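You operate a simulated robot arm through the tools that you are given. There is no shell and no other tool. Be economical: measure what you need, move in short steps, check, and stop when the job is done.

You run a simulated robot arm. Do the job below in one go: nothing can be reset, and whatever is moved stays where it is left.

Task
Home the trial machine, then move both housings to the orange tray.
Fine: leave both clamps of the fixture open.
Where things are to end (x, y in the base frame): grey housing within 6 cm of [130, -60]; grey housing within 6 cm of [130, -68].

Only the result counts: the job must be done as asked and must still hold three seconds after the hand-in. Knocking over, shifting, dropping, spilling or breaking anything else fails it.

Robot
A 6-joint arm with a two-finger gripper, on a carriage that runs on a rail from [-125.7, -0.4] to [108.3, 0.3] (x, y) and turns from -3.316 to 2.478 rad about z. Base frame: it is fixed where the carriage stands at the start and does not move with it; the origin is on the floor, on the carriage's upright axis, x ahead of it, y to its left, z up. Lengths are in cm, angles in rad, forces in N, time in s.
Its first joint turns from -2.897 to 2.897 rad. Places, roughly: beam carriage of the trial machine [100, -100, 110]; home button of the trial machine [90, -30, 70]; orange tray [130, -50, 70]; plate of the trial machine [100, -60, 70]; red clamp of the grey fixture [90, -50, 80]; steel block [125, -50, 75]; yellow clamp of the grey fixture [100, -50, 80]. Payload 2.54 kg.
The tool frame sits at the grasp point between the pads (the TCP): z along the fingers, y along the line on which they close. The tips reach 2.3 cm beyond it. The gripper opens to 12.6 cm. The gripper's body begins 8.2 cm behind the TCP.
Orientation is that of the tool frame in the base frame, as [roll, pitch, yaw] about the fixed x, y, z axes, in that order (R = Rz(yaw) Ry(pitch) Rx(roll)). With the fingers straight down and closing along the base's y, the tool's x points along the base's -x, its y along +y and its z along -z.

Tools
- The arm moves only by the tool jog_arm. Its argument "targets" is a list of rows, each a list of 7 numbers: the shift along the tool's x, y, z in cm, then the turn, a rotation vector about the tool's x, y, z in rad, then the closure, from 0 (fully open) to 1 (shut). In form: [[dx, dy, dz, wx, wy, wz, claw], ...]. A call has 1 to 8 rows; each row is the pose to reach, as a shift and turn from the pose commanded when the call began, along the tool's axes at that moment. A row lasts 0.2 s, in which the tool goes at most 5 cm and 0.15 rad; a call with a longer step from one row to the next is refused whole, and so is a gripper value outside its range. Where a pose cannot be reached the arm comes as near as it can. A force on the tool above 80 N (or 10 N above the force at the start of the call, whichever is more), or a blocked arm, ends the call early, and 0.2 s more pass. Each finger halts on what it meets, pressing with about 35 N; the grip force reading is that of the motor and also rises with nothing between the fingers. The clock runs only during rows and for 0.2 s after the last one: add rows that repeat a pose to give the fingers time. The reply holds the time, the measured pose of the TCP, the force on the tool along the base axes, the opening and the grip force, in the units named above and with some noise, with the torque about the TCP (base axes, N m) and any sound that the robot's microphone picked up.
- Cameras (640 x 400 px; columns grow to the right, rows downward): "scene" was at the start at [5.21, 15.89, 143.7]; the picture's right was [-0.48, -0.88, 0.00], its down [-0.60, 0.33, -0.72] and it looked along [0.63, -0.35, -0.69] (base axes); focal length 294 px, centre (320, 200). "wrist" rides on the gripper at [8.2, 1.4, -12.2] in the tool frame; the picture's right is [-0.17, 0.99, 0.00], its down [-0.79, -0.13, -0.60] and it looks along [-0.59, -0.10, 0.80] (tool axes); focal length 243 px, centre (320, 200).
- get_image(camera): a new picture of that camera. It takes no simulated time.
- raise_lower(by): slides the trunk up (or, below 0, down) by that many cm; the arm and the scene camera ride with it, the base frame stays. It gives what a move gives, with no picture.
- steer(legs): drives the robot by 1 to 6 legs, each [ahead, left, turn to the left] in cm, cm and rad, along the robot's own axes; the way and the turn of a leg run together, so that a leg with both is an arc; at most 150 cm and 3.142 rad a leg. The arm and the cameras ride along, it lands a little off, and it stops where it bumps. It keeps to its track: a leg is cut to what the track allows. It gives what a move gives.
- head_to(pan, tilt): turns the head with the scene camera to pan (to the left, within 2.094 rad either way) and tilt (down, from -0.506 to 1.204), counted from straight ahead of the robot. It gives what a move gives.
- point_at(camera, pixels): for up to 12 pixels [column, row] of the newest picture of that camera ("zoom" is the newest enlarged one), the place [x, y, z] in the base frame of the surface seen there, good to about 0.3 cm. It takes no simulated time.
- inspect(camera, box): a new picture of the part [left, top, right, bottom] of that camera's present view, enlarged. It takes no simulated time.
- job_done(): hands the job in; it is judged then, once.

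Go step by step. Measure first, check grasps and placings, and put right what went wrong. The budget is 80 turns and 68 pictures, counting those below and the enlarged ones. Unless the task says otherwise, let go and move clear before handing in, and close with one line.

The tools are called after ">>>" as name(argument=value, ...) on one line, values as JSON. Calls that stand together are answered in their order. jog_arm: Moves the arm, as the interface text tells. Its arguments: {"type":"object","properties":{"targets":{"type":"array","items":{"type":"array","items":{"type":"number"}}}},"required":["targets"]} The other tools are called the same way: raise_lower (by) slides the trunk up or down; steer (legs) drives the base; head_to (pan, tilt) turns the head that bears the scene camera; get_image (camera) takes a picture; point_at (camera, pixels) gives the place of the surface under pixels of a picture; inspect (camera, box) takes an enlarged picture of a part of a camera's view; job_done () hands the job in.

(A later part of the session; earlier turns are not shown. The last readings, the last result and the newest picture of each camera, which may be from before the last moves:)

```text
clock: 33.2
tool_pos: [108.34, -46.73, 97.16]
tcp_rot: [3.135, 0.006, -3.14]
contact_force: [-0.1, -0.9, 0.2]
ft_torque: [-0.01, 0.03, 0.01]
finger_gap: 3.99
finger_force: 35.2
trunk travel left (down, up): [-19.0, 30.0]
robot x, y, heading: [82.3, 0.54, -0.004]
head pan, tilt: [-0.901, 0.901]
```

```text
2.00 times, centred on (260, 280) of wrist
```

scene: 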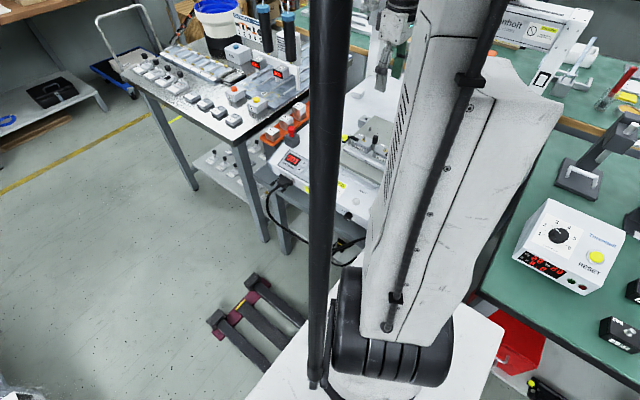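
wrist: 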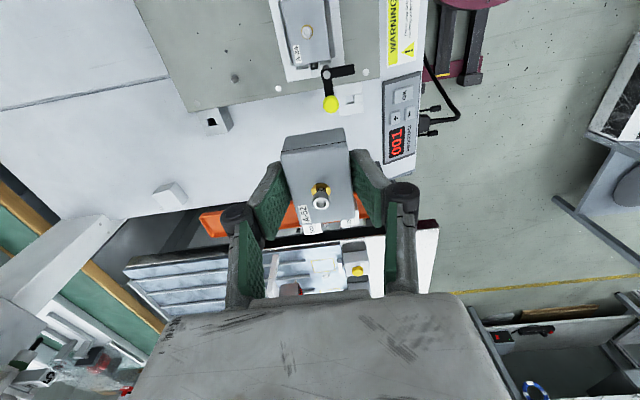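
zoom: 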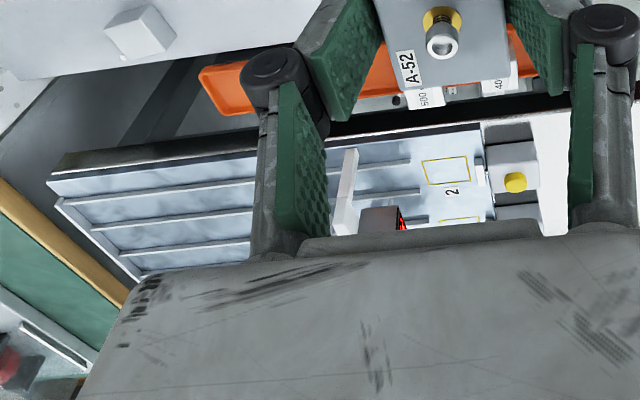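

The tray's far part is at wrist (230,220), partly hidden by the fingers. I move to y≈-66 for a clear look before placing.

>>> jog_arm(targets=[[0, -4.5, 0, 0, 0, 0, 1], [0, -9, 0, 0, 0, 0, 1], [0, -13.5, 0, 0, 0, 0, 1], [0, -18, 0, 0, 0, 0, 1], [0, -21, 0, 0, 0, 0, 1]])

>>> get_image(camera="wrist")

>>> get_image(camera="scene")

```text
clock: 34.4
tool_pos: [108.48, -67.87, 96.99]
tcp_rot: [3.135, 0.006, -3.139]
contact_force: [0.2, -0.4, -0.3]
ft_torque: [-0.06, 0.03, 0.03]
finger_gap: 3.98
finger_force: 35.1
trunk travel left (down, up): [-19.0, 30.0]
robot x, y, heading: [81.88, 0.31, -0.001]
head pan, tilt: [-0.901, 0.901]
```

```text
27 pictures are left
```

wrist: 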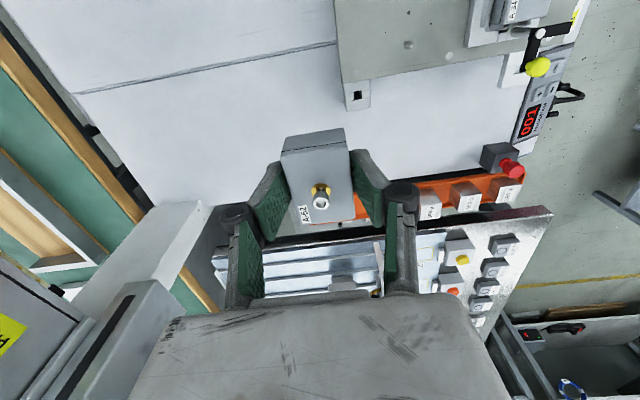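

```text
26 pictures are left
```

scene: 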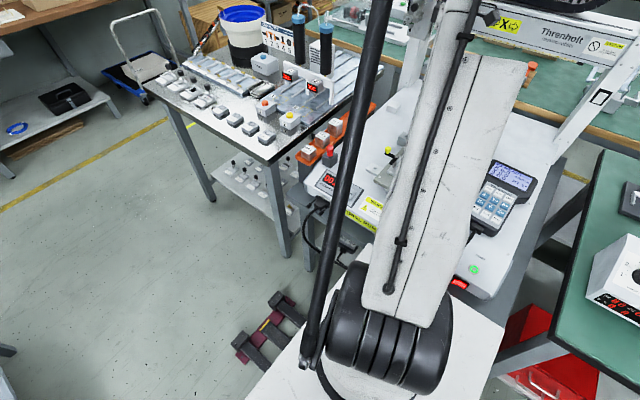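

I measure the tray's edges and floor from the visible orange parts, plus the weights.

>>> inspect(camera="wrist", box=[290, 150, 546, 310])

>>> point_at(camera="zoom", pixels=[[330, 70], [330, 90], [330, 120], [325, 80], [350, 120], [400, 110], [165, 110], [130, 180], [100, 190], [170, 150], [60, 190], [340, 185]])

```text
2.50 times, centred on (418, 230) of wrist
```

zoom: 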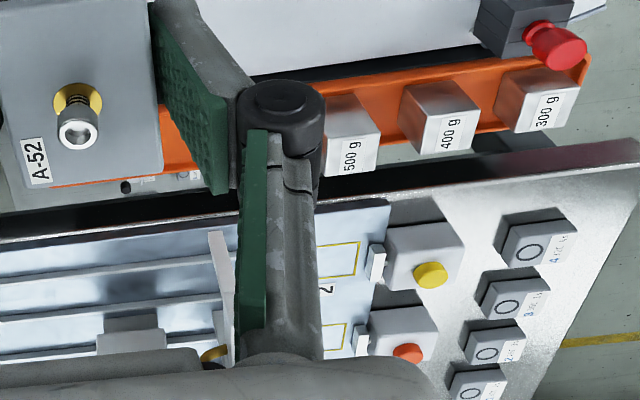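

```text
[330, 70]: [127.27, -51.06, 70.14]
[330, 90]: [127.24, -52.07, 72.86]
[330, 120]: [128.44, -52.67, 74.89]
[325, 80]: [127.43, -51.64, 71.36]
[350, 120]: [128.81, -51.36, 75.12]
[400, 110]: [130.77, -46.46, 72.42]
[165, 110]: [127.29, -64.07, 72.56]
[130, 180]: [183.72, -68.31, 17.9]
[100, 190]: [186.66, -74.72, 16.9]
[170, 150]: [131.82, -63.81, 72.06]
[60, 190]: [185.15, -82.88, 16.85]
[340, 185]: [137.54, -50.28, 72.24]
```

The tray's near rim is at x≈127.3 with z≈72.5 and its floor at about 72, but its width is unclear. I move over +x so the tray shows above the held housing.

>>> jog_arm(targets=[[-4.5, 0, 0, 0, 0, 0, 1], [-9, 0, 0, 0, 0, 0, 1], [-13, 0, 0, 0, 0, 0, 1], [-16, 0, 0, 0, 0, 0, 1]])

>>> get_image(camera="wrist")

>>> inspect(camera="wrist", box=[220, 40, 476, 200])

```text
clock: 35.4
tool_pos: [124.5, -67.7, 97.18]
tcp_rot: [3.136, 0.006, -3.139]
contact_force: [0.6, 0.1, 0.1]
ft_torque: [0.03, 0.0, 0.01]
finger_gap: 3.97
finger_force: 35.0
trunk travel left (down, up): [-19.0, 30.0]
robot x, y, heading: [82.14, 0.24, -0.007]
head pan, tilt: [-0.901, 0.901]
```

```text
24 pictures are left
```

wrist: 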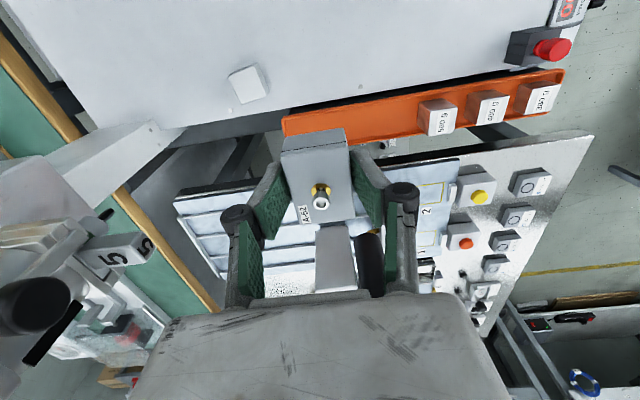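

```text
2.50 times, centred on (348, 120) of wrist
```

zoom: 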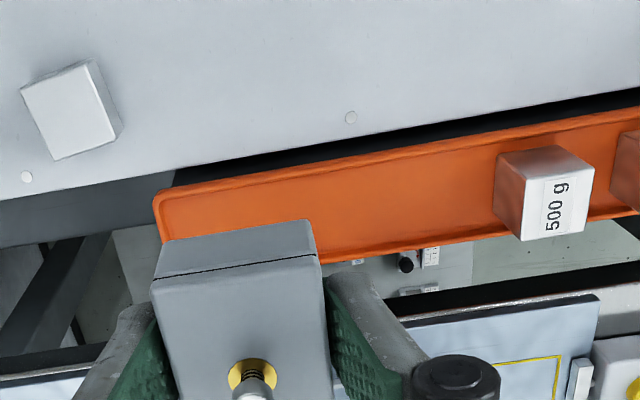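

Now the tray is clear. I measure across it at several columns.

>>> point_at(camera="zoom", pixels=[[400, 145], [400, 155], [400, 165], [405, 185], [408, 220], [410, 235], [412, 243], [160, 215], [175, 215], [260, 170], [265, 190], [500, 200]])

>>> point_at(camera="wrist", pixels=[[288, 140], [343, 132], [294, 188], [352, 172], [310, 210], [322, 195], [420, 115], [438, 108], [449, 133], [300, 125], [315, 118], [325, 105]])

```text
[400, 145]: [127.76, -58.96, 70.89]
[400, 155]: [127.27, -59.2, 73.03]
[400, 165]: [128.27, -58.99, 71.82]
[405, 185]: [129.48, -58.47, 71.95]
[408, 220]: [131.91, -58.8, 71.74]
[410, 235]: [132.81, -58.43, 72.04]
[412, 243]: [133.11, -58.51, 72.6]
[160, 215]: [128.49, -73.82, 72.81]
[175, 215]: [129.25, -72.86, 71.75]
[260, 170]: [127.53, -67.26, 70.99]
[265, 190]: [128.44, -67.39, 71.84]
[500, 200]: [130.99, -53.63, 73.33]
```

```text
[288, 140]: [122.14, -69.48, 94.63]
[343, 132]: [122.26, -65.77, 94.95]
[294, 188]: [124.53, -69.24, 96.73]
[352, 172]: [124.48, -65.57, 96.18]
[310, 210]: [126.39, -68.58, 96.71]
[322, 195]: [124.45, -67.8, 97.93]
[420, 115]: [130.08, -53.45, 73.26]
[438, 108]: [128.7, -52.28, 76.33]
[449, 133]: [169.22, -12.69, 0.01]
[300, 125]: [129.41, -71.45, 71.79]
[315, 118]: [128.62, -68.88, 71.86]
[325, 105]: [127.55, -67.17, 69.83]
```

The tray is about 4.9 cm wide inside (rims x 127.2–133.1, z 73, floor 71.8). I need the housing's length and height, so I measure its end face and top.

>>> point_at(camera="wrist", pixels=[[315, 132], [315, 134], [315, 138], [316, 144], [316, 150], [316, 155], [318, 165], [325, 215], [325, 220], [335, 216], [335, 210], [342, 150]])

>>> inspect(camera="wrist", box=[264, 120, 392, 240])

```text
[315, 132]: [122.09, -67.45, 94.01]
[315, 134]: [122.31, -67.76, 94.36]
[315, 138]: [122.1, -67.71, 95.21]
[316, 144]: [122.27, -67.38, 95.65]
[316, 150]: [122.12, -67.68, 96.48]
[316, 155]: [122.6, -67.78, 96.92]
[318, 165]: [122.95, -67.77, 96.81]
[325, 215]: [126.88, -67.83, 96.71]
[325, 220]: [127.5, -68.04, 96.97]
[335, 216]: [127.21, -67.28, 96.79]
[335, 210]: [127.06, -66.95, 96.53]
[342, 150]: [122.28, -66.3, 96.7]
```

```text
3.33 times, centred on (328, 180) of wrist
```

zoom: 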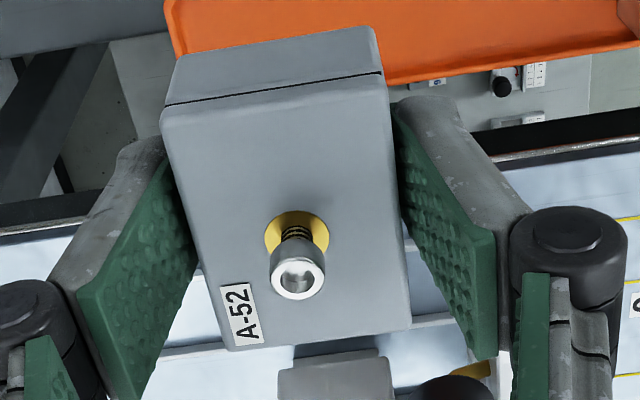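

The housing is about 5.2 × 4 × 3.1 cm, too long to lie across the 4.9 cm tray, so I must turn it 90°. First I check the tall gear beyond the tray for gripper clearance.

>>> point_at(camera="wrist", pixels=[[335, 232], [335, 250], [335, 280], [368, 240], [372, 265], [375, 285], [270, 210], [300, 240], [425, 262], [448, 193]])

>>> jog_arm(targets=[[0, 0, 0, 0, 0, 0.14, 1], [0, 0, 0, 0, 0, 0.28, 1], [0, 0, 0, 0, 0, 0.42, 1], [0, 0, 0, 0, 0, 0.56, 1], [0, 0, 0, 0, 0, 0.7, 1], [0, 0, 0, 0, 0, 0.84, 1]])

```text
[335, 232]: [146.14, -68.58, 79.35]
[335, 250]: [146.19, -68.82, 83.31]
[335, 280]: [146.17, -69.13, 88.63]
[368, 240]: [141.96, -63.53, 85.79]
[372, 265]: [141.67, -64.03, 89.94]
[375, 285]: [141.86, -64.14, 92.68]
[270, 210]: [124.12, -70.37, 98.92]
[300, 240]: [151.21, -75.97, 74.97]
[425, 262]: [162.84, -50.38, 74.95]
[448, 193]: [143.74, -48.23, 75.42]
```

```text
clock: 36.8
tool_pos: [124.47, -67.64, 97.1]
tcp_rot: [3.132, -0.002, 2.302]
contact_force: [0.0, 0.0, 0.0]
ft_torque: [0.01, 0.0, 0.02]
finger_gap: 4.01
finger_force: 34.8
trunk travel left (down, up): [-19.0, 30.0]
robot x, y, heading: [81.85, 0.26, -0.007]
head pan, tilt: [-0.901, 0.901]
```

Tall parts stand at x≥140, leaving about 4 cm clearance for the gripper at x 130. I finish the turn to yaw 1.571.

>>> jog_arm(targets=[[0, 0, 0, 0, 0, 0.14, 1], [0, 0, 0, 0, 0, 0.28, 1], [0, 0, 0, 0, 0, 0.42, 1], [0, 0, 0, 0, 0, 0.56, 1], [0, 0, 0, 0, 0, 0.7, 1], [0, 0, 0, 0, 0, 0.731, 1]])

>>> get_image(camera="wrist")

```text
clock: 38.2
tool_pos: [124.53, -67.62, 97.12]
tcp_rot: [3.136, -0.006, 1.573]
contact_force: [0.0, -0.3, 0.3]
ft_torque: [0.01, 0.02, -0.04]
finger_gap: 4.01
finger_force: 35.1
trunk travel left (down, up): [-19.0, 30.0]
robot x, y, heading: [82.2, 0.07, -0.007]
head pan, tilt: [-0.901, 0.901]
```

```text
21 pictures are left
```

wrist: 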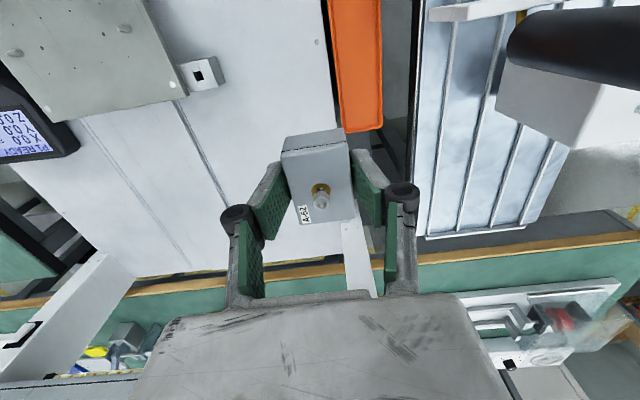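

The yaw is 90° off and the tray runs along the picture's vertical. I move over x 130.2, y -68 and down to about z 80, then check.

>>> jog_arm(targets=[[-0.2, 2.5, 2, 0, 0, 0, 1], [-0.3, 5.5, 4, 0, 0, 0, 1], [-0.3, 5.7, 8, 0, 0, 0, 1], [-0.3, 5.7, 12, 0, 0, 0, 1], [-0.3, 5.7, 15, 0, 0, 0, 1], [-0.3, 5.7, 17, 0, 0, 0, 1], [-0.3, 5.7, 17, 0, 0, 0, 1]])

>>> get_image(camera="wrist")

```text
clock: 39.8
tool_pos: [130.33, -68.03, 80.08]
tcp_rot: [3.137, -0.007, 1.573]
contact_force: [0.3, 0.4, -0.7]
ft_torque: [0.01, 0.02, 0.03]
finger_gap: 3.99
finger_force: 35.2
trunk travel left (down, up): [-19.0, 30.0]
robot x, y, heading: [82.16, 0.28, -0.005]
head pan, tilt: [-0.901, 0.901]
```

```text
20 pictures are left
```

wrist: 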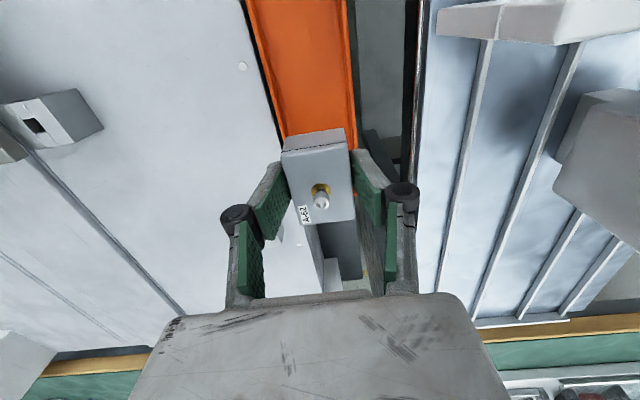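

I check centring against the rims by measuring both sides near row 110.

>>> point_at(camera="wrist", pixels=[[273, 100], [277, 100], [281, 100], [286, 100], [345, 100], [349, 100], [353, 100], [356, 100], [310, 110], [281, 120], [357, 125]])

>>> inspect(camera="wrist", box=[240, 60, 400, 160])

```text
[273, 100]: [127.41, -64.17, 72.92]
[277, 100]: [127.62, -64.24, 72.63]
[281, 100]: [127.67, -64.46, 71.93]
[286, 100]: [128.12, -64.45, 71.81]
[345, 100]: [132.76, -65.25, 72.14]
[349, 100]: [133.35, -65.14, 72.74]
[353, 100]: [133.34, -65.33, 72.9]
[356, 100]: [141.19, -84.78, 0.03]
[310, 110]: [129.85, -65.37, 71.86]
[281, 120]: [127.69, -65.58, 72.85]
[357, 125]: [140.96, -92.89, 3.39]
```

```text
4.00 times, centred on (320, 110) of wrist
```

zoom: 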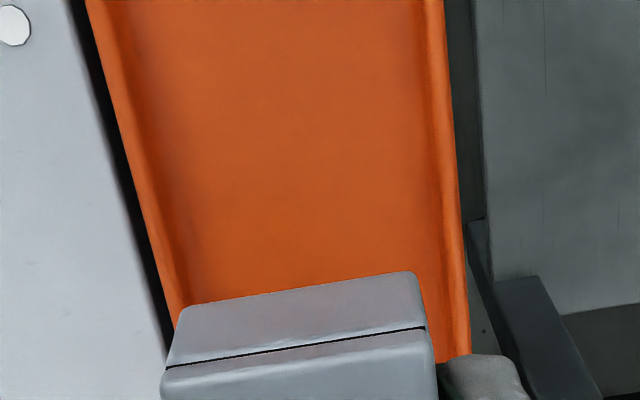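

The rims are at 127.4 and 133.3, so x 130.3 is centred. I lower gently toward seating at about z 75.3.

>>> jog_arm(targets=[[0, 0, 2, 0, 0, 0, 1], [0, 0, 3.6, 0, 0, 0, 1], [0, 0, 4.1, 0, 0, 0, 1], [0, 0, 4.4, 0, 0, 0, 1], [0, 0, 4.6, 0, 0, 0, 1]])

>>> inspect(camera="wrist", box=[240, 60, 400, 160])

```text
clock: 41.0
tool_pos: [130.31, -67.76, 75.64]
tcp_rot: [3.136, -0.007, 1.573]
contact_force: [0.1, 0.2, -0.9]
ft_torque: [-0.01, -0.02, 0.0]
finger_gap: 4.0
finger_force: 34.6
trunk travel left (down, up): [-19.0, 30.0]
robot x, y, heading: [82.11, 0.04, -0.003]
head pan, tilt: [-0.901, 0.901]
```

```text
4.00 times, centred on (320, 110) of wrist
```

zoom: 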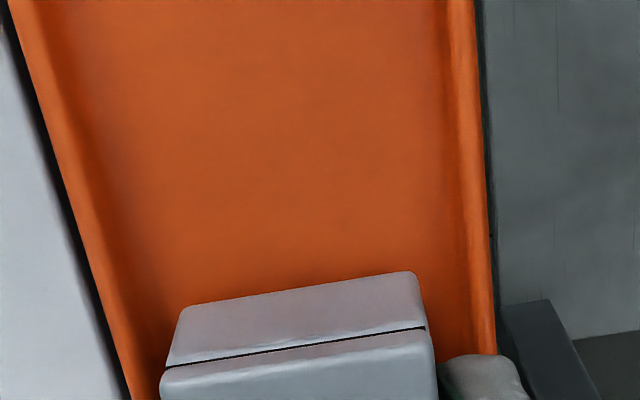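

There is no contact yet, so I lower a few millimetres more until something takes the weight.

>>> jog_arm(targets=[[0, 0, 0.15, 0, 0, 0, 1], [0, 0, 0.3, 0, 0, 0, 1], [0, 0, 0.4, 0, 0, 0, 1]])

```text
clock: 41.8
tool_pos: [130.28, -67.69, 75.38]
tcp_rot: [3.136, -0.009, 1.573]
contact_force: [0.8, -2.1, 20.9]
ft_torque: [-0.76, 0.06, 0.05]
finger_gap: 3.98
finger_force: 35.4
trunk travel left (down, up): [-19.0, 30.0]
robot x, y, heading: [81.85, 0.26, 0.001]
head pan, tilt: [-0.901, 0.901]
```

Contact at 21 N: the housing is seated. I ease up 0.1 cm, open to about 6 cm, and rise.

>>> jog_arm(targets=[[0, 0, -0.1, 0, 0, 0, 1], [0, 0, -0.1, 0, 0, 0, 0.8], [0, 0, -0.1, 0, 0, 0, 0.55], [0, 0, -0.1, 0, 0, 0, 0.55], [0, 0, -2, 0, 0, 0, 0.55], [0, 0, -6, 0, 0, 0, 0.55], [0, 0, -10.5, 0, 0, 0, 0.55], [0, 0, -15, 0, 0, 0, 0.55]])

>>> get_image(camera="wrist")

```text
clock: 43.6
tool_pos: [130.29, -67.84, 90.07]
tcp_rot: [3.136, -0.008, 1.573]
contact_force: [0.5, 0.2, 0.5]
ft_torque: [0.01, 0.0, -0.02]
finger_gap: 5.67
finger_force: 0.0
trunk travel left (down, up): [-19.0, 30.0]
robot x, y, heading: [82.27, 0.06, -0.005]
head pan, tilt: [-0.901, 0.901]
```

```text
17 pictures are left
```

wrist: 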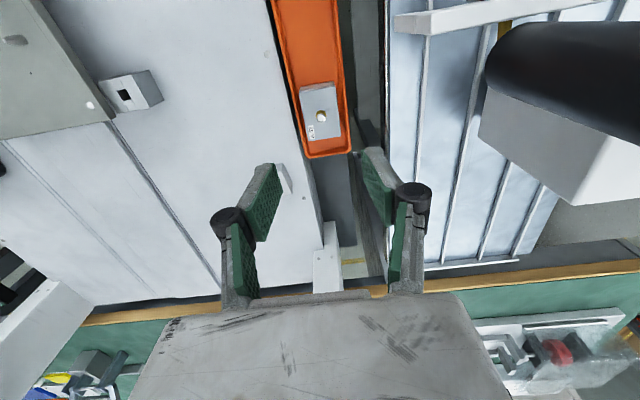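

A-52 lies flat in the tray at (320,110). I swing back over the fixture toward A-34, unturning the tool on the way.

>>> jog_arm(targets=[[2.6, -3.6, -1, 0, 0, -0.14, 0.55], [5.2, -7.2, -2, 0, 0, -0.28, 0.55], [7.8, -10.8, -3, 0, 0, -0.42, 0.55], [10.4, -14.4, -4, 0, 0, -0.56, 0.55], [13, -18, -5, 0, 0, -0.7, 0.55], [15.6, -21.6, -6, 0, 0, -0.84, 0.55], [18.2, -25.2, -7, 0, 0, -0.98, 0.55], [20.8, -28.8, -7, 0, 0, -1.12, 0.55]])

>>> jog_arm(targets=[[0, 0, 0, 0, 0, -0.14, 0.55], [0, 0, 0, 0, 0, -0.28, 0.55], [0, 0, 0, 0, 0, -0.42, 0.55], [0, 0, 0, 0, 0, -0.451, 0.55]])

>>> get_image(camera="wrist")

```text
clock: 45.4
tool_pos: [101.43, -47.36, 97.52]
tcp_rot: [3.132, 0.002, 2.696]
contact_force: [0.5, 0.4, 0.2]
ft_torque: [0.02, 0.04, -0.01]
finger_gap: 5.66
finger_force: 0.1
trunk travel left (down, up): [-19.0, 30.0]
robot x, y, heading: [82.2, 0.12, 0.001]
head pan, tilt: [-0.901, 0.901]
```

```text
clock: 46.4
tool_pos: [101.3, -47.15, 97.24]
tcp_rot: [3.135, 0.007, -3.14]
contact_force: [0.2, -0.3, -1.1]
ft_torque: [0.01, 0.0, -0.02]
finger_gap: 5.66
finger_force: 0.1
trunk travel left (down, up): [-19.0, 30.0]
robot x, y, heading: [82.25, 0.62, -0.011]
head pan, tilt: [-0.901, 0.901]
```

```text
16 pictures are left
```

wrist: 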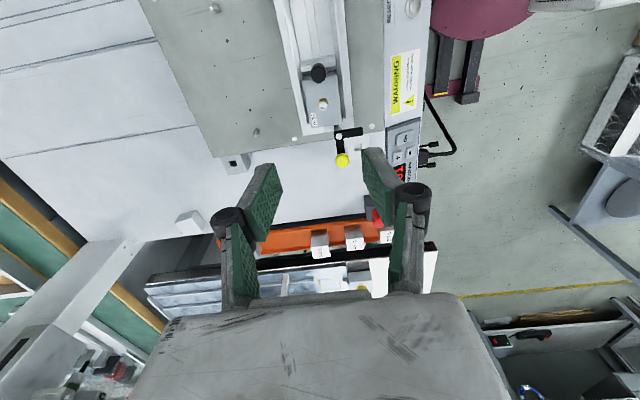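

A-34 with its screw is at (323,104). I measure it, then descend.

>>> point_at(camera="wrist", pixels=[[323, 104], [319, 73], [310, 105], [335, 105], [328, 123], [306, 92], [341, 100], [337, 136], [342, 159], [330, 60]])

>>> inspect(camera="wrist", box=[264, 50, 392, 130])

```text
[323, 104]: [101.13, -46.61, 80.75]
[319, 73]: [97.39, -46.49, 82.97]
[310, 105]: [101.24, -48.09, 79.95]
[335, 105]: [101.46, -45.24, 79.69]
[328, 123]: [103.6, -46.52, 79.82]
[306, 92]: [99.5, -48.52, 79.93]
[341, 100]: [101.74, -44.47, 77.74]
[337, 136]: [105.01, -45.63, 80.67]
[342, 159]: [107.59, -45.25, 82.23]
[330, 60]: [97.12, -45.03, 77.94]
```

```text
5.00 times, centred on (328, 90) of wrist
```

zoom: 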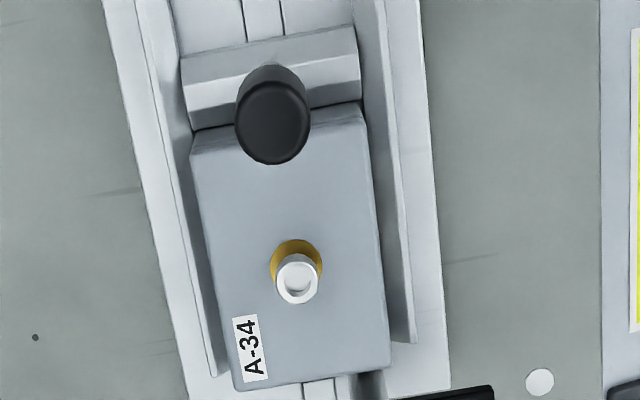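

A-34's centre is at about (101.2,-46.6) with its top at z 79.9. I descend to z≈80.6, keeping the tips just above the rails, and close.

>>> jog_arm(targets=[[0.1, 0.5, 4, 0, 0, 0, 0.55], [0.1, 0.5, 8, 0, 0, 0, 0.55], [0.1, 0.5, 12, 0, 0, 0, 0.55], [0.1, 0.5, 15.5, 0, 0, 0, 0.55], [0.1, 0.5, 16.6, 0, 0, 0, 0.55], [0.1, 0.5, 16.6, 0, 0, 0, 0.8], [0.1, 0.5, 16.6, 0, 0, 0, 1], [0.1, 0.5, 16.6, 0, 0, 0, 1]])

>>> get_image(camera="wrist")

```text
clock: 48.2
tool_pos: [101.3, -46.49, 80.47]
tcp_rot: [3.133, 0.005, -3.139]
contact_force: [-0.3, 0.0, -1.1]
ft_torque: [-0.03, 0.01, 0.03]
finger_gap: 3.97
finger_force: 35.0
trunk travel left (down, up): [-19.0, 30.0]
robot x, y, heading: [81.9, -0.0, -0.003]
head pan, tilt: [-0.901, 0.901]
```

```text
14 pictures are left
```

wrist: 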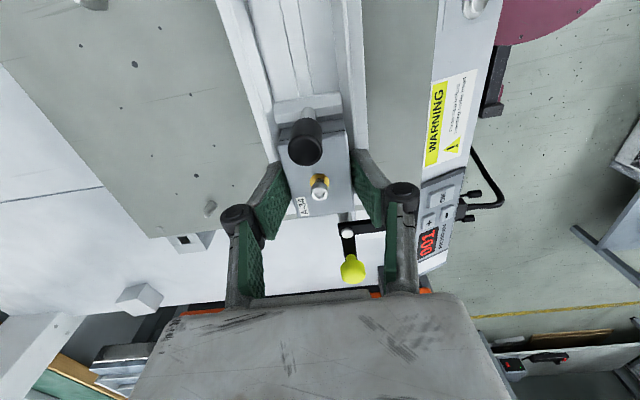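

A clean grip at 3.97 cm with no side force. I lift straight up.

>>> jog_arm(targets=[[0, 0, -0.5, 0, 0, 0, 1], [0, 0, -1.5, 0, 0, 0, 1], [0, 0, -3, 0, 0, 0, 1], [0, 0, -5, 0, 0, 0, 1], [0, 0, -8, 0, 0, 0, 1], [0, 0, -12, 0, 0, 0, 1], [0, 0, -16, 0, 0, 0, 1], [0, 0, -16, 0, 0, 0, 1]])

>>> get_image(camera="wrist")

```text
clock: 50.0
tool_pos: [101.2, -46.79, 96.38]
tcp_rot: [3.137, 0.005, -3.139]
contact_force: [-0.5, -0.3, -7.2]
ft_torque: [-0.02, -0.23, 0.02]
finger_gap: 3.99
finger_force: 35.0
trunk travel left (down, up): [-19.0, 30.0]
robot x, y, heading: [81.93, 0.16, -0.002]
head pan, tilt: [-0.901, 0.901]
```

```text
13 pictures are left
```

wrist: 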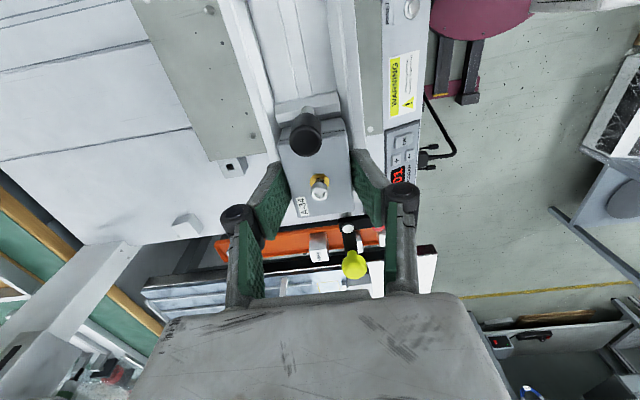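

The whole fixture came up with A-34: the black post and yellow knob rose too, and the force reads -7 N. I inspect how they are coupled before setting it back exactly.

>>> inspect(camera="wrist", box=[230, 60, 430, 290])

>>> point_at(camera="wrist", pixels=[[318, 180], [306, 135], [318, 165], [305, 112], [350, 230], [355, 265], [290, 140], [340, 135], [270, 105], [345, 110], [348, 180], [300, 215]])

```text
1.74 times, centred on (330, 175) of wrist
```

zoom: 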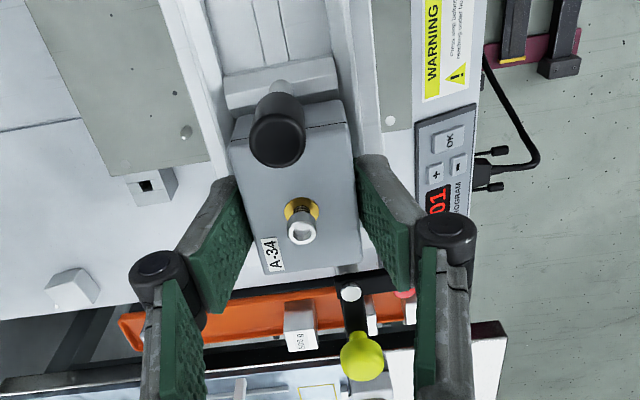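

```text
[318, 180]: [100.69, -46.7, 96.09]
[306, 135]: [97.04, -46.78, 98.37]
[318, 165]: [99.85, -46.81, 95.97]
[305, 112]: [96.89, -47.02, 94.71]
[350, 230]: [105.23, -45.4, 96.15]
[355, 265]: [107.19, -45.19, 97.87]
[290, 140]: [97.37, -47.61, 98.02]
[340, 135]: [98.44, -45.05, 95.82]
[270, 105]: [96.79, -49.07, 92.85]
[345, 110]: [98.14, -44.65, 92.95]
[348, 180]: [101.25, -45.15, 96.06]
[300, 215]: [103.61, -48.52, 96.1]
```

The fixture is lifted level and rigidly with A-34, with no visible finger overlap on the rails. I lower it straight back to exactly where it came from, slowly at the end.

>>> jog_arm(targets=[[0, 0, 4, 0, 0, 0, 1], [0, 0, 8, 0, 0, 0, 1], [0, 0, 11.5, 0, 0, 0, 1], [0, 0, 14, 0, 0, 0, 1], [0, 0, 15.2, 0, 0, 0, 1], [0, 0, 15.7, 0, 0, 0, 1], [0, 0, 16, 0, 0, 0, 1], [0, 0, 16, 0, 0, 0, 1]])

>>> get_image(camera="wrist")

```text
clock: 51.8
tool_pos: [101.2, -46.55, 80.46]
tcp_rot: [3.134, 0.005, -3.14]
contact_force: [-2.2, 2.1, 14.2]
ft_torque: [0.12, -0.01, -0.04]
finger_gap: 3.36
finger_force: 35.2
trunk travel left (down, up): [-19.0, 30.0]
robot x, y, heading: [82.37, 0.3, 0.003]
head pan, tilt: [-0.901, 0.901]
```

```text
11 pictures are left
```

wrist: 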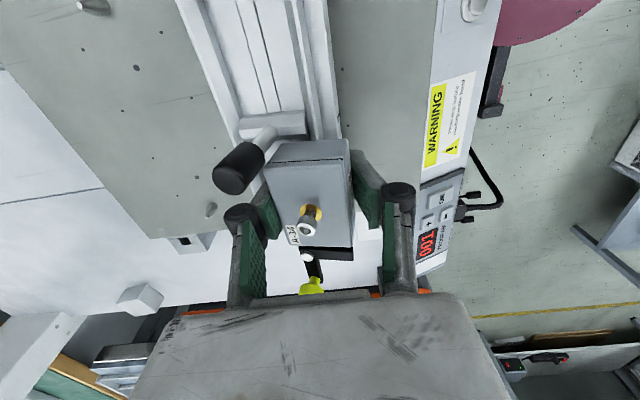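

The fixture landed tilted: the post leans to (235,165) and the gap is 3.36, so it is standing on something. I raise 2 cm and look again.

>>> jog_arm(targets=[[0, 0, -0.5, 0, 0, 0, 1], [0, 0, -1.2, 0, 0, 0, 1], [0, 0, -2, 0, 0, 0, 1], [0, 0, -2, 0, 0, 0, 1]])

>>> get_image(camera="wrist")

```text
clock: 52.8
tool_pos: [101.37, -46.54, 82.45]
tcp_rot: [3.135, 0.005, -3.138]
contact_force: [0.0, 0.2, -0.2]
ft_torque: [0.01, -0.03, -0.01]
finger_gap: 3.31
finger_force: 34.9
trunk travel left (down, up): [-19.0, 30.0]
robot x, y, heading: [82.29, 0.55, -0.003]
head pan, tilt: [-0.901, 0.901]
```

```text
10 pictures are left
```

wrist: 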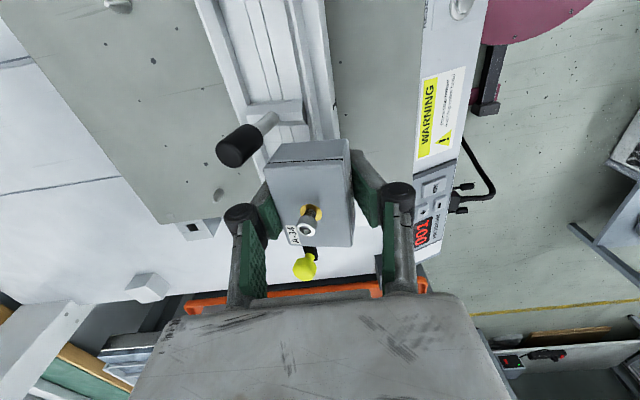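

The force is now 0, so A-34 is free in the fingers and the fixture stayed on the plate. I rise and step to +x so the fixture shows clear of the held housing.

>>> jog_arm(targets=[[0, 0, -2, 0, 0, 0, 1], [0, 0, -5, 0, 0, 0, 1], [0, 0, -9.5, 0, 0, 0, 1], [0, 0, -14, 0, 0, 0, 1], [-4, 0, -16, 0, 0, 0, 1], [-6, 0, -17, 0, 0, 0, 1], [-6, 0, -17, 0, 0, 0, 1]])

>>> inspect(camera="wrist", box=[200, 0, 480, 230])

>>> point_at(camera="zoom", pixels=[[320, 300]])

```text
clock: 54.4
tool_pos: [107.28, -46.39, 99.29]
tcp_rot: [3.133, 0.006, -3.14]
contact_force: [0.2, -0.8, 0.4]
ft_torque: [0.0, 0.0, -0.03]
finger_gap: 3.34
finger_force: 35.4
trunk travel left (down, up): [-19.0, 30.0]
robot x, y, heading: [82.1, 0.37, -0.005]
head pan, tilt: [-0.901, 0.901]
```

```text
1.74 times, centred on (340, 115) of wrist
```

zoom: 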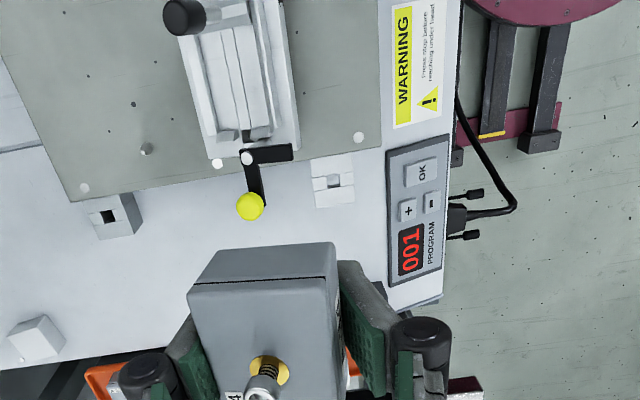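

```text
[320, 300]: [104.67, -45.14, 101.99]
```

The post looks leaned over. I measure the fixture's height at several points to see whether it sits flat.

>>> point_at(camera="zoom", pixels=[[247, 158], [250, 206], [290, 153], [215, 155], [296, 146], [240, 90], [225, 90], [262, 90], [195, 90], [278, 60], [183, 15], [212, 18]])

>>> point_at(camera="wrist", pixels=[[283, 53], [290, 5], [330, 10], [315, 45], [328, 78], [370, 40], [290, 30], [322, 30], [365, 105], [300, 70], [310, 15], [280, 25]])

```text
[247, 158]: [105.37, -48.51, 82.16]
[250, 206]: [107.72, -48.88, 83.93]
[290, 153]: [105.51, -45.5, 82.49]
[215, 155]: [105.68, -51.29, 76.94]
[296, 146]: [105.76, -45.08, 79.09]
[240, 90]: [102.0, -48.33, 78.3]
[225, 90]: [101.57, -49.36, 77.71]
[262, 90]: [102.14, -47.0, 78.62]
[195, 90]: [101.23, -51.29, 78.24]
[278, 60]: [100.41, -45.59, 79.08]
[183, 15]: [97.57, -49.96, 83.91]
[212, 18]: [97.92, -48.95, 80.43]
```

```text
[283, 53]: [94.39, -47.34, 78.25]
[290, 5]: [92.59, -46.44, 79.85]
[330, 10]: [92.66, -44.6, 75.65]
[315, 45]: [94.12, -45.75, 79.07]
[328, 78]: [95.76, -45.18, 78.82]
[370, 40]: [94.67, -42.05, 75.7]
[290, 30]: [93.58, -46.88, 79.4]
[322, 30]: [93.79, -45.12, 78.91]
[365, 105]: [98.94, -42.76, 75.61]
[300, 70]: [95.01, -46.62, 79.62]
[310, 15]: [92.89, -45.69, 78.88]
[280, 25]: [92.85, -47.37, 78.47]
```

The fixture slipped off its locating pins while going down: it is now tilted about 0.33 rad and 3 cm toward -y, and A-34 slid up in the fingers. I'll place the housing first and then reseat the fixture by its black handle knob, so I check how A-34 sits in the grip.

>>> inspect(camera="wrist", box=[230, 110, 410, 300])

>>> point_at(camera="zoom", pixels=[[190, 105], [300, 85], [195, 115], [310, 100], [300, 60], [190, 80], [320, 200], [200, 200], [330, 140], [345, 190], [345, 240], [300, 250]])

```text
2.11 times, centred on (320, 205) of wrist
```

zoom: 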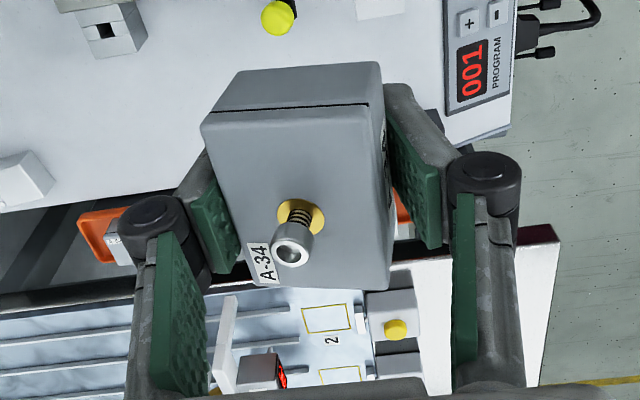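

```text
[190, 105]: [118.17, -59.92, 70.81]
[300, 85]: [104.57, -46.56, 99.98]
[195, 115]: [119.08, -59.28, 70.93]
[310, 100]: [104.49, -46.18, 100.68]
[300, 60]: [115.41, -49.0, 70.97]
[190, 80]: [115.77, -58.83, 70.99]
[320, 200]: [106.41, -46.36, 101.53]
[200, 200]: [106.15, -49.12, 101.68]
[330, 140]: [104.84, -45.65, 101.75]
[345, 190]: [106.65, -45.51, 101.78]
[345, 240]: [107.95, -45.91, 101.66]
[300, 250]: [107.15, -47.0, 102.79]
```

A-34 hangs roughly level but high, with the tips about 1.6 cm below its bottom. I'll set it across the tray rims at y≈-60 (fingers fit between the rims lengthwise), then regrip it properly.

>>> jog_arm(targets=[[-3.8, -2.3, 0, 0, 0, 0, 1], [-7.6, -4.6, 0, 0, 0, 0, 1], [-11.4, -6.9, 0, 0, 0, 0, 1], [-15.2, -9.2, 0, 0, 0, 0, 1], [-19, -11.5, 0, 0, 0, 0, 1], [-22.9, -13.6, 0, 0, 0, 0, 1], [-22.9, -13.6, 4, 0, 0, 0, 1], [-22.9, -13.6, 8, 0, 0, 0, 1]])

>>> jog_arm(targets=[[0, 0, 4, 0, 0, 0, 1], [0, 0, 8, 0, 0, 0, 1], [0, 0, 11, 0, 0, 0, 1], [0, 0, 14, 0, 0, 0, 1]])

>>> get_image(camera="wrist")

```text
clock: 56.2
tool_pos: [130.38, -60.29, 91.72]
tcp_rot: [3.135, 0.006, -3.139]
contact_force: [0.2, 1.1, -0.7]
ft_torque: [-0.05, 0.04, 0.0]
finger_gap: 3.31
finger_force: 35.2
trunk travel left (down, up): [-19.0, 30.0]
robot x, y, heading: [82.09, 0.25, -0.002]
head pan, tilt: [-0.901, 0.901]
```

```text
clock: 57.2
tool_pos: [130.24, -60.21, 77.42]
tcp_rot: [3.133, 0.005, -3.139]
contact_force: [0.0, 0.4, -0.1]
ft_torque: [0.0, -0.03, 0.01]
finger_gap: 3.34
finger_force: 35.1
trunk travel left (down, up): [-19.0, 30.0]
robot x, y, heading: [81.97, 0.33, -0.009]
head pan, tilt: [-0.901, 0.901]
```

```text
7 pictures are left
```

wrist: 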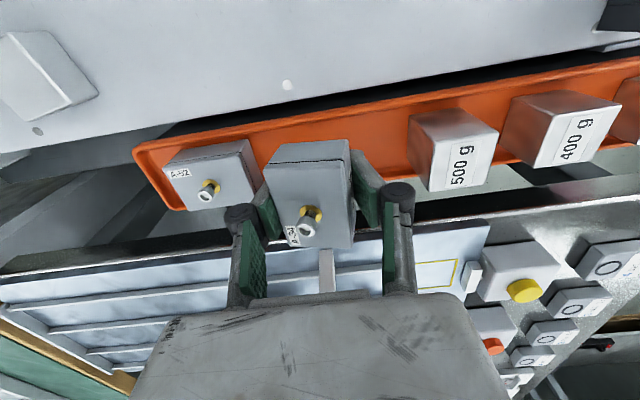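

All clear: A-52 is at left, the 500 g weight at right. I lower until the housing meets the rims.

>>> jog_arm(targets=[[0, 0, 1.5, 0, 0, 0, 1], [0, 0, 2.2, 0, 0, 0, 1], [0, 0, 2.6, 0, 0, 0, 1], [0, 0, 2.9, 0, 0, 0, 1], [0, 0, 3.1, 0, 0, 0, 1]])

```text
clock: 58.4
tool_pos: [130.21, -60.07, 74.57]
tcp_rot: [3.135, 0.003, 3.141]
contact_force: [-0.1, -0.6, -1.1]
ft_torque: [0.0, -0.01, 0.0]
finger_gap: 3.32
finger_force: 34.7
trunk travel left (down, up): [-19.0, 30.0]
robot x, y, heading: [82.2, 0.43, -0.005]
head pan, tilt: [-0.901, 0.901]
```

Still no contact with the tips at about 72.2. I go 0.3 cm lower and open just enough to let it down.

>>> jog_arm(targets=[[0, 0, 0.15, 0, 0, 0, 1], [0, 0, 0.25, 0, 0, 0, 1], [0, 0, 0.25, 0, 0, 0, 0.72], [0, 0, 0.25, 0, 0, 0, 0.6], [0, 0, 0.25, 0, 0, 0, 0.6], [0, 0, 0.25, 0, 0, 0, 0.6]])

>>> get_image(camera="wrist")

>>> point_at(camera="wrist", pixels=[[285, 160], [330, 155], [290, 200], [335, 190], [300, 180], [310, 145], [240, 170], [345, 175]])

```text
clock: 59.8
tool_pos: [130.34, -59.96, 74.31]
tcp_rot: [3.133, 0.006, -3.14]
contact_force: [-0.2, 1.4, 1.8]
ft_torque: [-0.06, 0.02, -0.03]
finger_gap: 5.01
finger_force: 0.0
trunk travel left (down, up): [-19.0, 30.0]
robot x, y, heading: [82.3, 0.06, -0.002]
head pan, tilt: [-0.901, 0.901]
```

```text
6 pictures are left
```

wrist: 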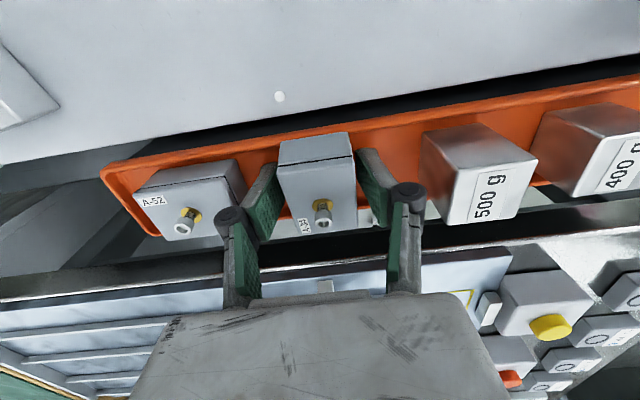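

```text
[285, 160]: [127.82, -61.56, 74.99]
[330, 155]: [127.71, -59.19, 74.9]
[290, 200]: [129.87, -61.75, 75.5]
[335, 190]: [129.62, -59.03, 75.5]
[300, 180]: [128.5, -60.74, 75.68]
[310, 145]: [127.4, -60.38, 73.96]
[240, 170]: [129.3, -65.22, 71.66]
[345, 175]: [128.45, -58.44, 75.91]
```

A-34 rests level across the tray with its top at z 75.6. I rise 1.7 cm, regrip near its top, and lift.

>>> jog_arm(targets=[[0, -0.2, -0.8, 0, 0, 0, 0.6], [0, -0.2, -1.7, 0, 0, 0, 0.6], [0, -0.2, -1.7, 0, 0, 0, 0.8], [0, -0.2, -1.7, 0, 0, 0, 1], [0, -0.2, -1.7, 0, 0, 0, 1], [0, -0.2, -2.7, 0, 0, 0, 1], [0, -0.2, -5, 0, 0, 0, 1], [0, -0.2, -7, 0, 0, 0, 1]])

>>> jog_arm(targets=[[0, 0, -1, 0, 0, 0.14, 1], [0, 0, -2, 0, 0, 0.28, 1], [0, 0, -2, 0, 0, 0.42, 1], [0, 0, -2, 0, 0, 0.56, 1], [0, 0, -2, 0, 0, 0.7, 1], [0, 0, -2, 0, 0, 0.84, 1]])

>>> jog_arm(targets=[[0, 0, 0, 0, 0, 0.14, 1], [0, 0, 0, 0, 0, 0.28, 1], [0, 0, 0, 0, 0, 0.42, 1], [0, 0, 0, 0, 0, 0.56, 1], [0, 0, 0, 0, 0, 0.7, 1], [0, 0, 0, 0, 0, 0.731, 1]])

```text
clock: 61.6
tool_pos: [130.27, -60.29, 81.31]
tcp_rot: [3.133, 0.005, -3.139]
contact_force: [0.2, 0.2, 0.0]
ft_torque: [-0.01, 0.02, -0.03]
finger_gap: 3.99
finger_force: 35.2
trunk travel left (down, up): [-19.0, 30.0]
robot x, y, heading: [81.94, 0.33, -0.003]
head pan, tilt: [-0.901, 0.901]
```

```text
clock: 63.0
tool_pos: [130.29, -60.31, 83.22]
tcp_rot: [3.133, -0.001, 2.303]
contact_force: [0.3, 0.4, -1.0]
ft_torque: [0.0, 0.01, -0.01]
finger_gap: 4.03
finger_force: 34.8
trunk travel left (down, up): [-19.0, 30.0]
robot x, y, heading: [82.31, 0.24, -0.005]
head pan, tilt: [-0.901, 0.901]
```

```text
clock: 64.4
tool_pos: [130.18, -60.27, 83.29]
tcp_rot: [3.137, -0.006, 1.571]
contact_force: [-0.5, -0.6, -0.2]
ft_torque: [0.0, -0.03, 0.0]
finger_gap: 3.97
finger_force: 35.3
trunk travel left (down, up): [-19.0, 30.0]
robot x, y, heading: [81.76, 0.51, -0.004]
head pan, tilt: [-0.901, 0.901]
```

A-34 is gripped squarely (3.97 cm) and turned. I lower it into the tray at y≈-60 until contact.

>>> jog_arm(targets=[[0, 0.1, 3, 0, 0, 0, 1], [0, 0.1, 6, 0, 0, 0, 1], [0, 0.1, 7.2, 0, 0, 0, 1], [0, 0.1, 7.6, 0, 0, 0, 1], [0, 0.1, 7.85, 0, 0, 0, 1], [0, 0.1, 8.0, 0, 0, 0, 1]])

```text
clock: 65.8
tool_pos: [130.12, -60.09, 75.44]
tcp_rot: [3.134, -0.008, 1.573]
contact_force: [-6.6, 3.1, 23.4]
ft_torque: [-0.49, 0.23, -0.15]
finger_gap: 3.98
finger_force: 35.0
trunk travel left (down, up): [-19.0, 30.0]
robot x, y, heading: [82.24, 0.28, -0.006]
head pan, tilt: [-0.901, 0.901]
```

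Seated with 23 N of contact. I release and rise, then go to a viewpoint over the fixture.

>>> jog_arm(targets=[[0, 0, -0.1, 0, 0, 0, 1], [0, 0, -0.1, 0, 0, 0, 0.8], [0, 0, -0.1, 0, 0, 0, 0.55], [0, 0, -0.1, 0, 0, 0, 0.55], [0, 0, -2, 0, 0, 0, 0.55], [0, 0, -6, 0, 0, 0, 0.55], [0, 0, -10.5, 0, 0, 0, 0.55], [0, 0, -15, 0, 0, 0, 0.55]])

>>> jog_arm(targets=[[2, -3.7, -1.5, 0, 0, 0, 0.55], [4, -7.4, -3, 0, 0, 0, 0.55], [6, -11.1, -4.5, 0, 0, 0, 0.55], [8, -14.8, -6, 0, 0, 0, 0.55], [10, -18.5, -7.5, 0, 0, 0, 0.55], [12, -22.2, -9, 0, 0, 0, 0.55], [14, -25.9, -10, 0, 0, 0, 0.55], [16, -29.5, -10, 0, 0, 0, 0.55]])

>>> jog_arm(targets=[[2, -3.5, 0, 0, 0, 0, 0.55], [2, -3.5, 0, 0, 0, 0, 0.55]])

>>> get_image(camera="wrist")

```text
clock: 67.6
tool_pos: [130.42, -60.34, 90.17]
tcp_rot: [3.137, -0.009, 1.572]
contact_force: [0.5, 0.1, -0.3]
ft_torque: [0.02, 0.01, 0.02]
finger_gap: 5.65
finger_force: 0.1
trunk travel left (down, up): [-19.0, 30.0]
robot x, y, heading: [81.85, 0.4, -0.005]
head pan, tilt: [-0.901, 0.901]
```

```text
clock: 69.4
tool_pos: [100.83, -45.94, 100.27]
tcp_rot: [3.137, -0.008, 1.574]
contact_force: [0.2, -1.0, 0.0]
ft_torque: [0.0, 0.04, 0.0]
finger_gap: 5.69
finger_force: 0.0
trunk travel left (down, up): [-19.0, 30.0]
robot x, y, heading: [82.11, 0.31, 0.002]
head pan, tilt: [-0.901, 0.901]
```

```text
clock: 70.2
tool_pos: [98.47, -46.9, 100.38]
tcp_rot: [3.136, -0.009, 1.575]
contact_force: [-0.5, -0.1, 0.1]
ft_torque: [-0.01, 0.03, -0.02]
finger_gap: 5.67
finger_force: 0.1
trunk travel left (down, up): [-19.0, 30.0]
robot x, y, heading: [82.18, 0.14, -0.002]
head pan, tilt: [-0.901, 0.901]
stopped in row 2: the arm was blocked; the commanded pose is now the measured one
```

```text
5 pictures are left
```

wrist: 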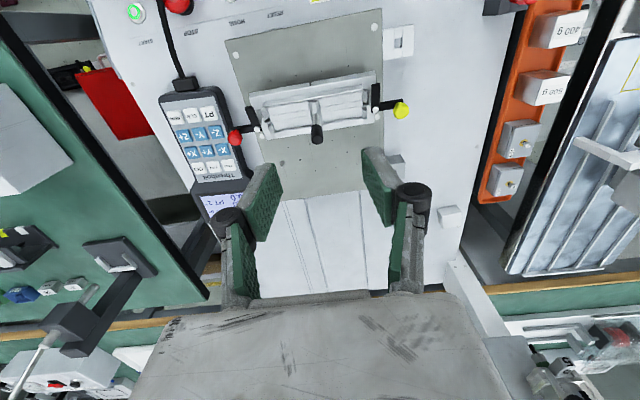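

Both housings are in the tray at right (519,138) and (505,180), and the tilted fixture is at (316,105). I zoom in and measure it.

>>> inspect(camera="wrist", box=[220, 50, 412, 170])

>>> point_at(camera="zoom", pixels=[[320, 298], [320, 275], [320, 235], [127, 260], [520, 200], [48, 290], [602, 203], [105, 155], [520, 75], [150, 290], [530, 235], [320, 120]])

```text
3.33 times, centred on (316, 110) of wrist
```

zoom: 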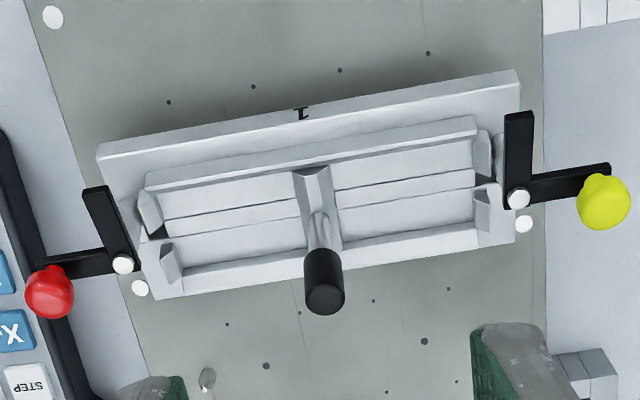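

```text
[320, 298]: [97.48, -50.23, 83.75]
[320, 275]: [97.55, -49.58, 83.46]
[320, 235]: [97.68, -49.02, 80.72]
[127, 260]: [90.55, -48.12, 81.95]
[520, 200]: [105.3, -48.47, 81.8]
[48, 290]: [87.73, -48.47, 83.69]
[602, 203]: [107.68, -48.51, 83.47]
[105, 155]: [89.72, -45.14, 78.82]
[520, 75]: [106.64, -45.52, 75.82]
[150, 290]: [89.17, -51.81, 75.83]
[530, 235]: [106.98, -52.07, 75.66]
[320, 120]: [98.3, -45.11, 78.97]
```

The fixture's pivots are now at (90.55,-48.1) and (105.3,-48.5), tilted about 0.34 rad, against (89.95,-45.4) and (104.8,-45.4) originally, so it leans on its two locating pins. I'll grab the black knob at its tilt; first I drive back 15 cm for reach and approach along the knob's axis.

>>> steer(legs=[[-15, 0, 0]])

>>> jog_arm(targets=[[-0.8, 3, 1, 0, 0.05, 0, 0.55], [-1.6, 6, 2, 0, 0.1, 0, 0.55], [-2.4, 9, 3.5, 0, 0.15, 0, 0.55], [-3.5, 12, 5.5, 0, 0.2, 0, 0.55], [-4.6, 14, 7.5, 0, 0.27, 0, 0.55], [-5.7, 14, 10, 0, 0.34, 0, 0.55], [-5.7, 14, 10, 0, 0.34, 0, 0.55]])

```text
clock: 71.6
tool_pos: [83.88, -46.94, 100.31]
tcp_rot: [3.137, -0.007, 1.572]
contact_force: [0.9, -0.4, -0.5]
ft_torque: [0.05, 0.0, -0.04]
finger_gap: 5.66
finger_force: 0.0
trunk travel left (down, up): [-19.0, 30.0]
robot x, y, heading: [67.18, 0.2, -0.002]
head pan, tilt: [-0.901, 0.901]
```

```text
clock: 73.2
tool_pos: [97.94, -52.68, 90.21]
tcp_rot: [3.135, -0.349, 1.574]
contact_force: [-0.5, -0.5, -0.1]
ft_torque: [0.03, 0.02, 0.01]
finger_gap: 5.69
finger_force: 0.0
trunk travel left (down, up): [-19.0, 30.0]
robot x, y, heading: [67.59, 0.48, 0.0]
head pan, tilt: [-0.901, 0.901]
```

The tool is tilted to match, 8 cm off the knob. I advance along the knob axis and check before closing.

>>> jog_arm(targets=[[0.1, -0.4, 3, 0, 0, 0, 0.55], [0.18, -0.4, 5.5, 0, 0, 0, 0.55], [0.18, -0.4, 7, 0, 0, 0, 0.55], [0.18, -0.4, 7.8, 0, 0, 0, 0.55], [0.18, -0.4, 7.8, 0, 0, 0, 0.55]])

>>> get_image(camera="wrist")

>>> point_at(camera="wrist", pixels=[[318, 185], [320, 195], [320, 175]])

```text
clock: 74.4
tool_pos: [97.71, -49.52, 83.15]
tcp_rot: [3.135, -0.348, 1.575]
contact_force: [0.3, -0.5, -0.6]
ft_torque: [0.0, 0.01, 0.0]
finger_gap: 5.66
finger_force: 0.1
trunk travel left (down, up): [-19.0, 30.0]
robot x, y, heading: [67.66, -0.17, -0.003]
head pan, tilt: [-0.901, 0.901]
```

```text
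3 pictures are left
```

wrist: 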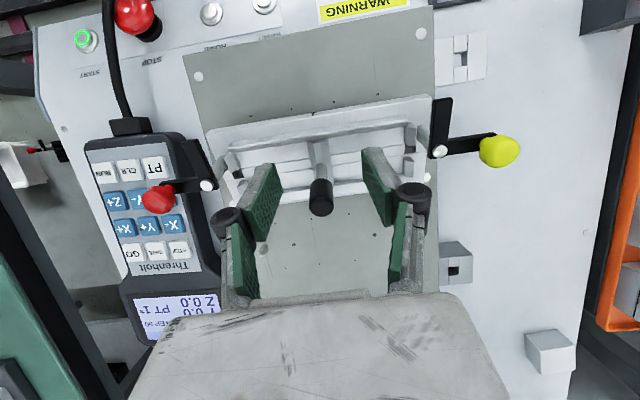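

```text
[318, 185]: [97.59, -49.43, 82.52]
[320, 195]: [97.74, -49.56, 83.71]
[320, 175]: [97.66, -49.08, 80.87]
```

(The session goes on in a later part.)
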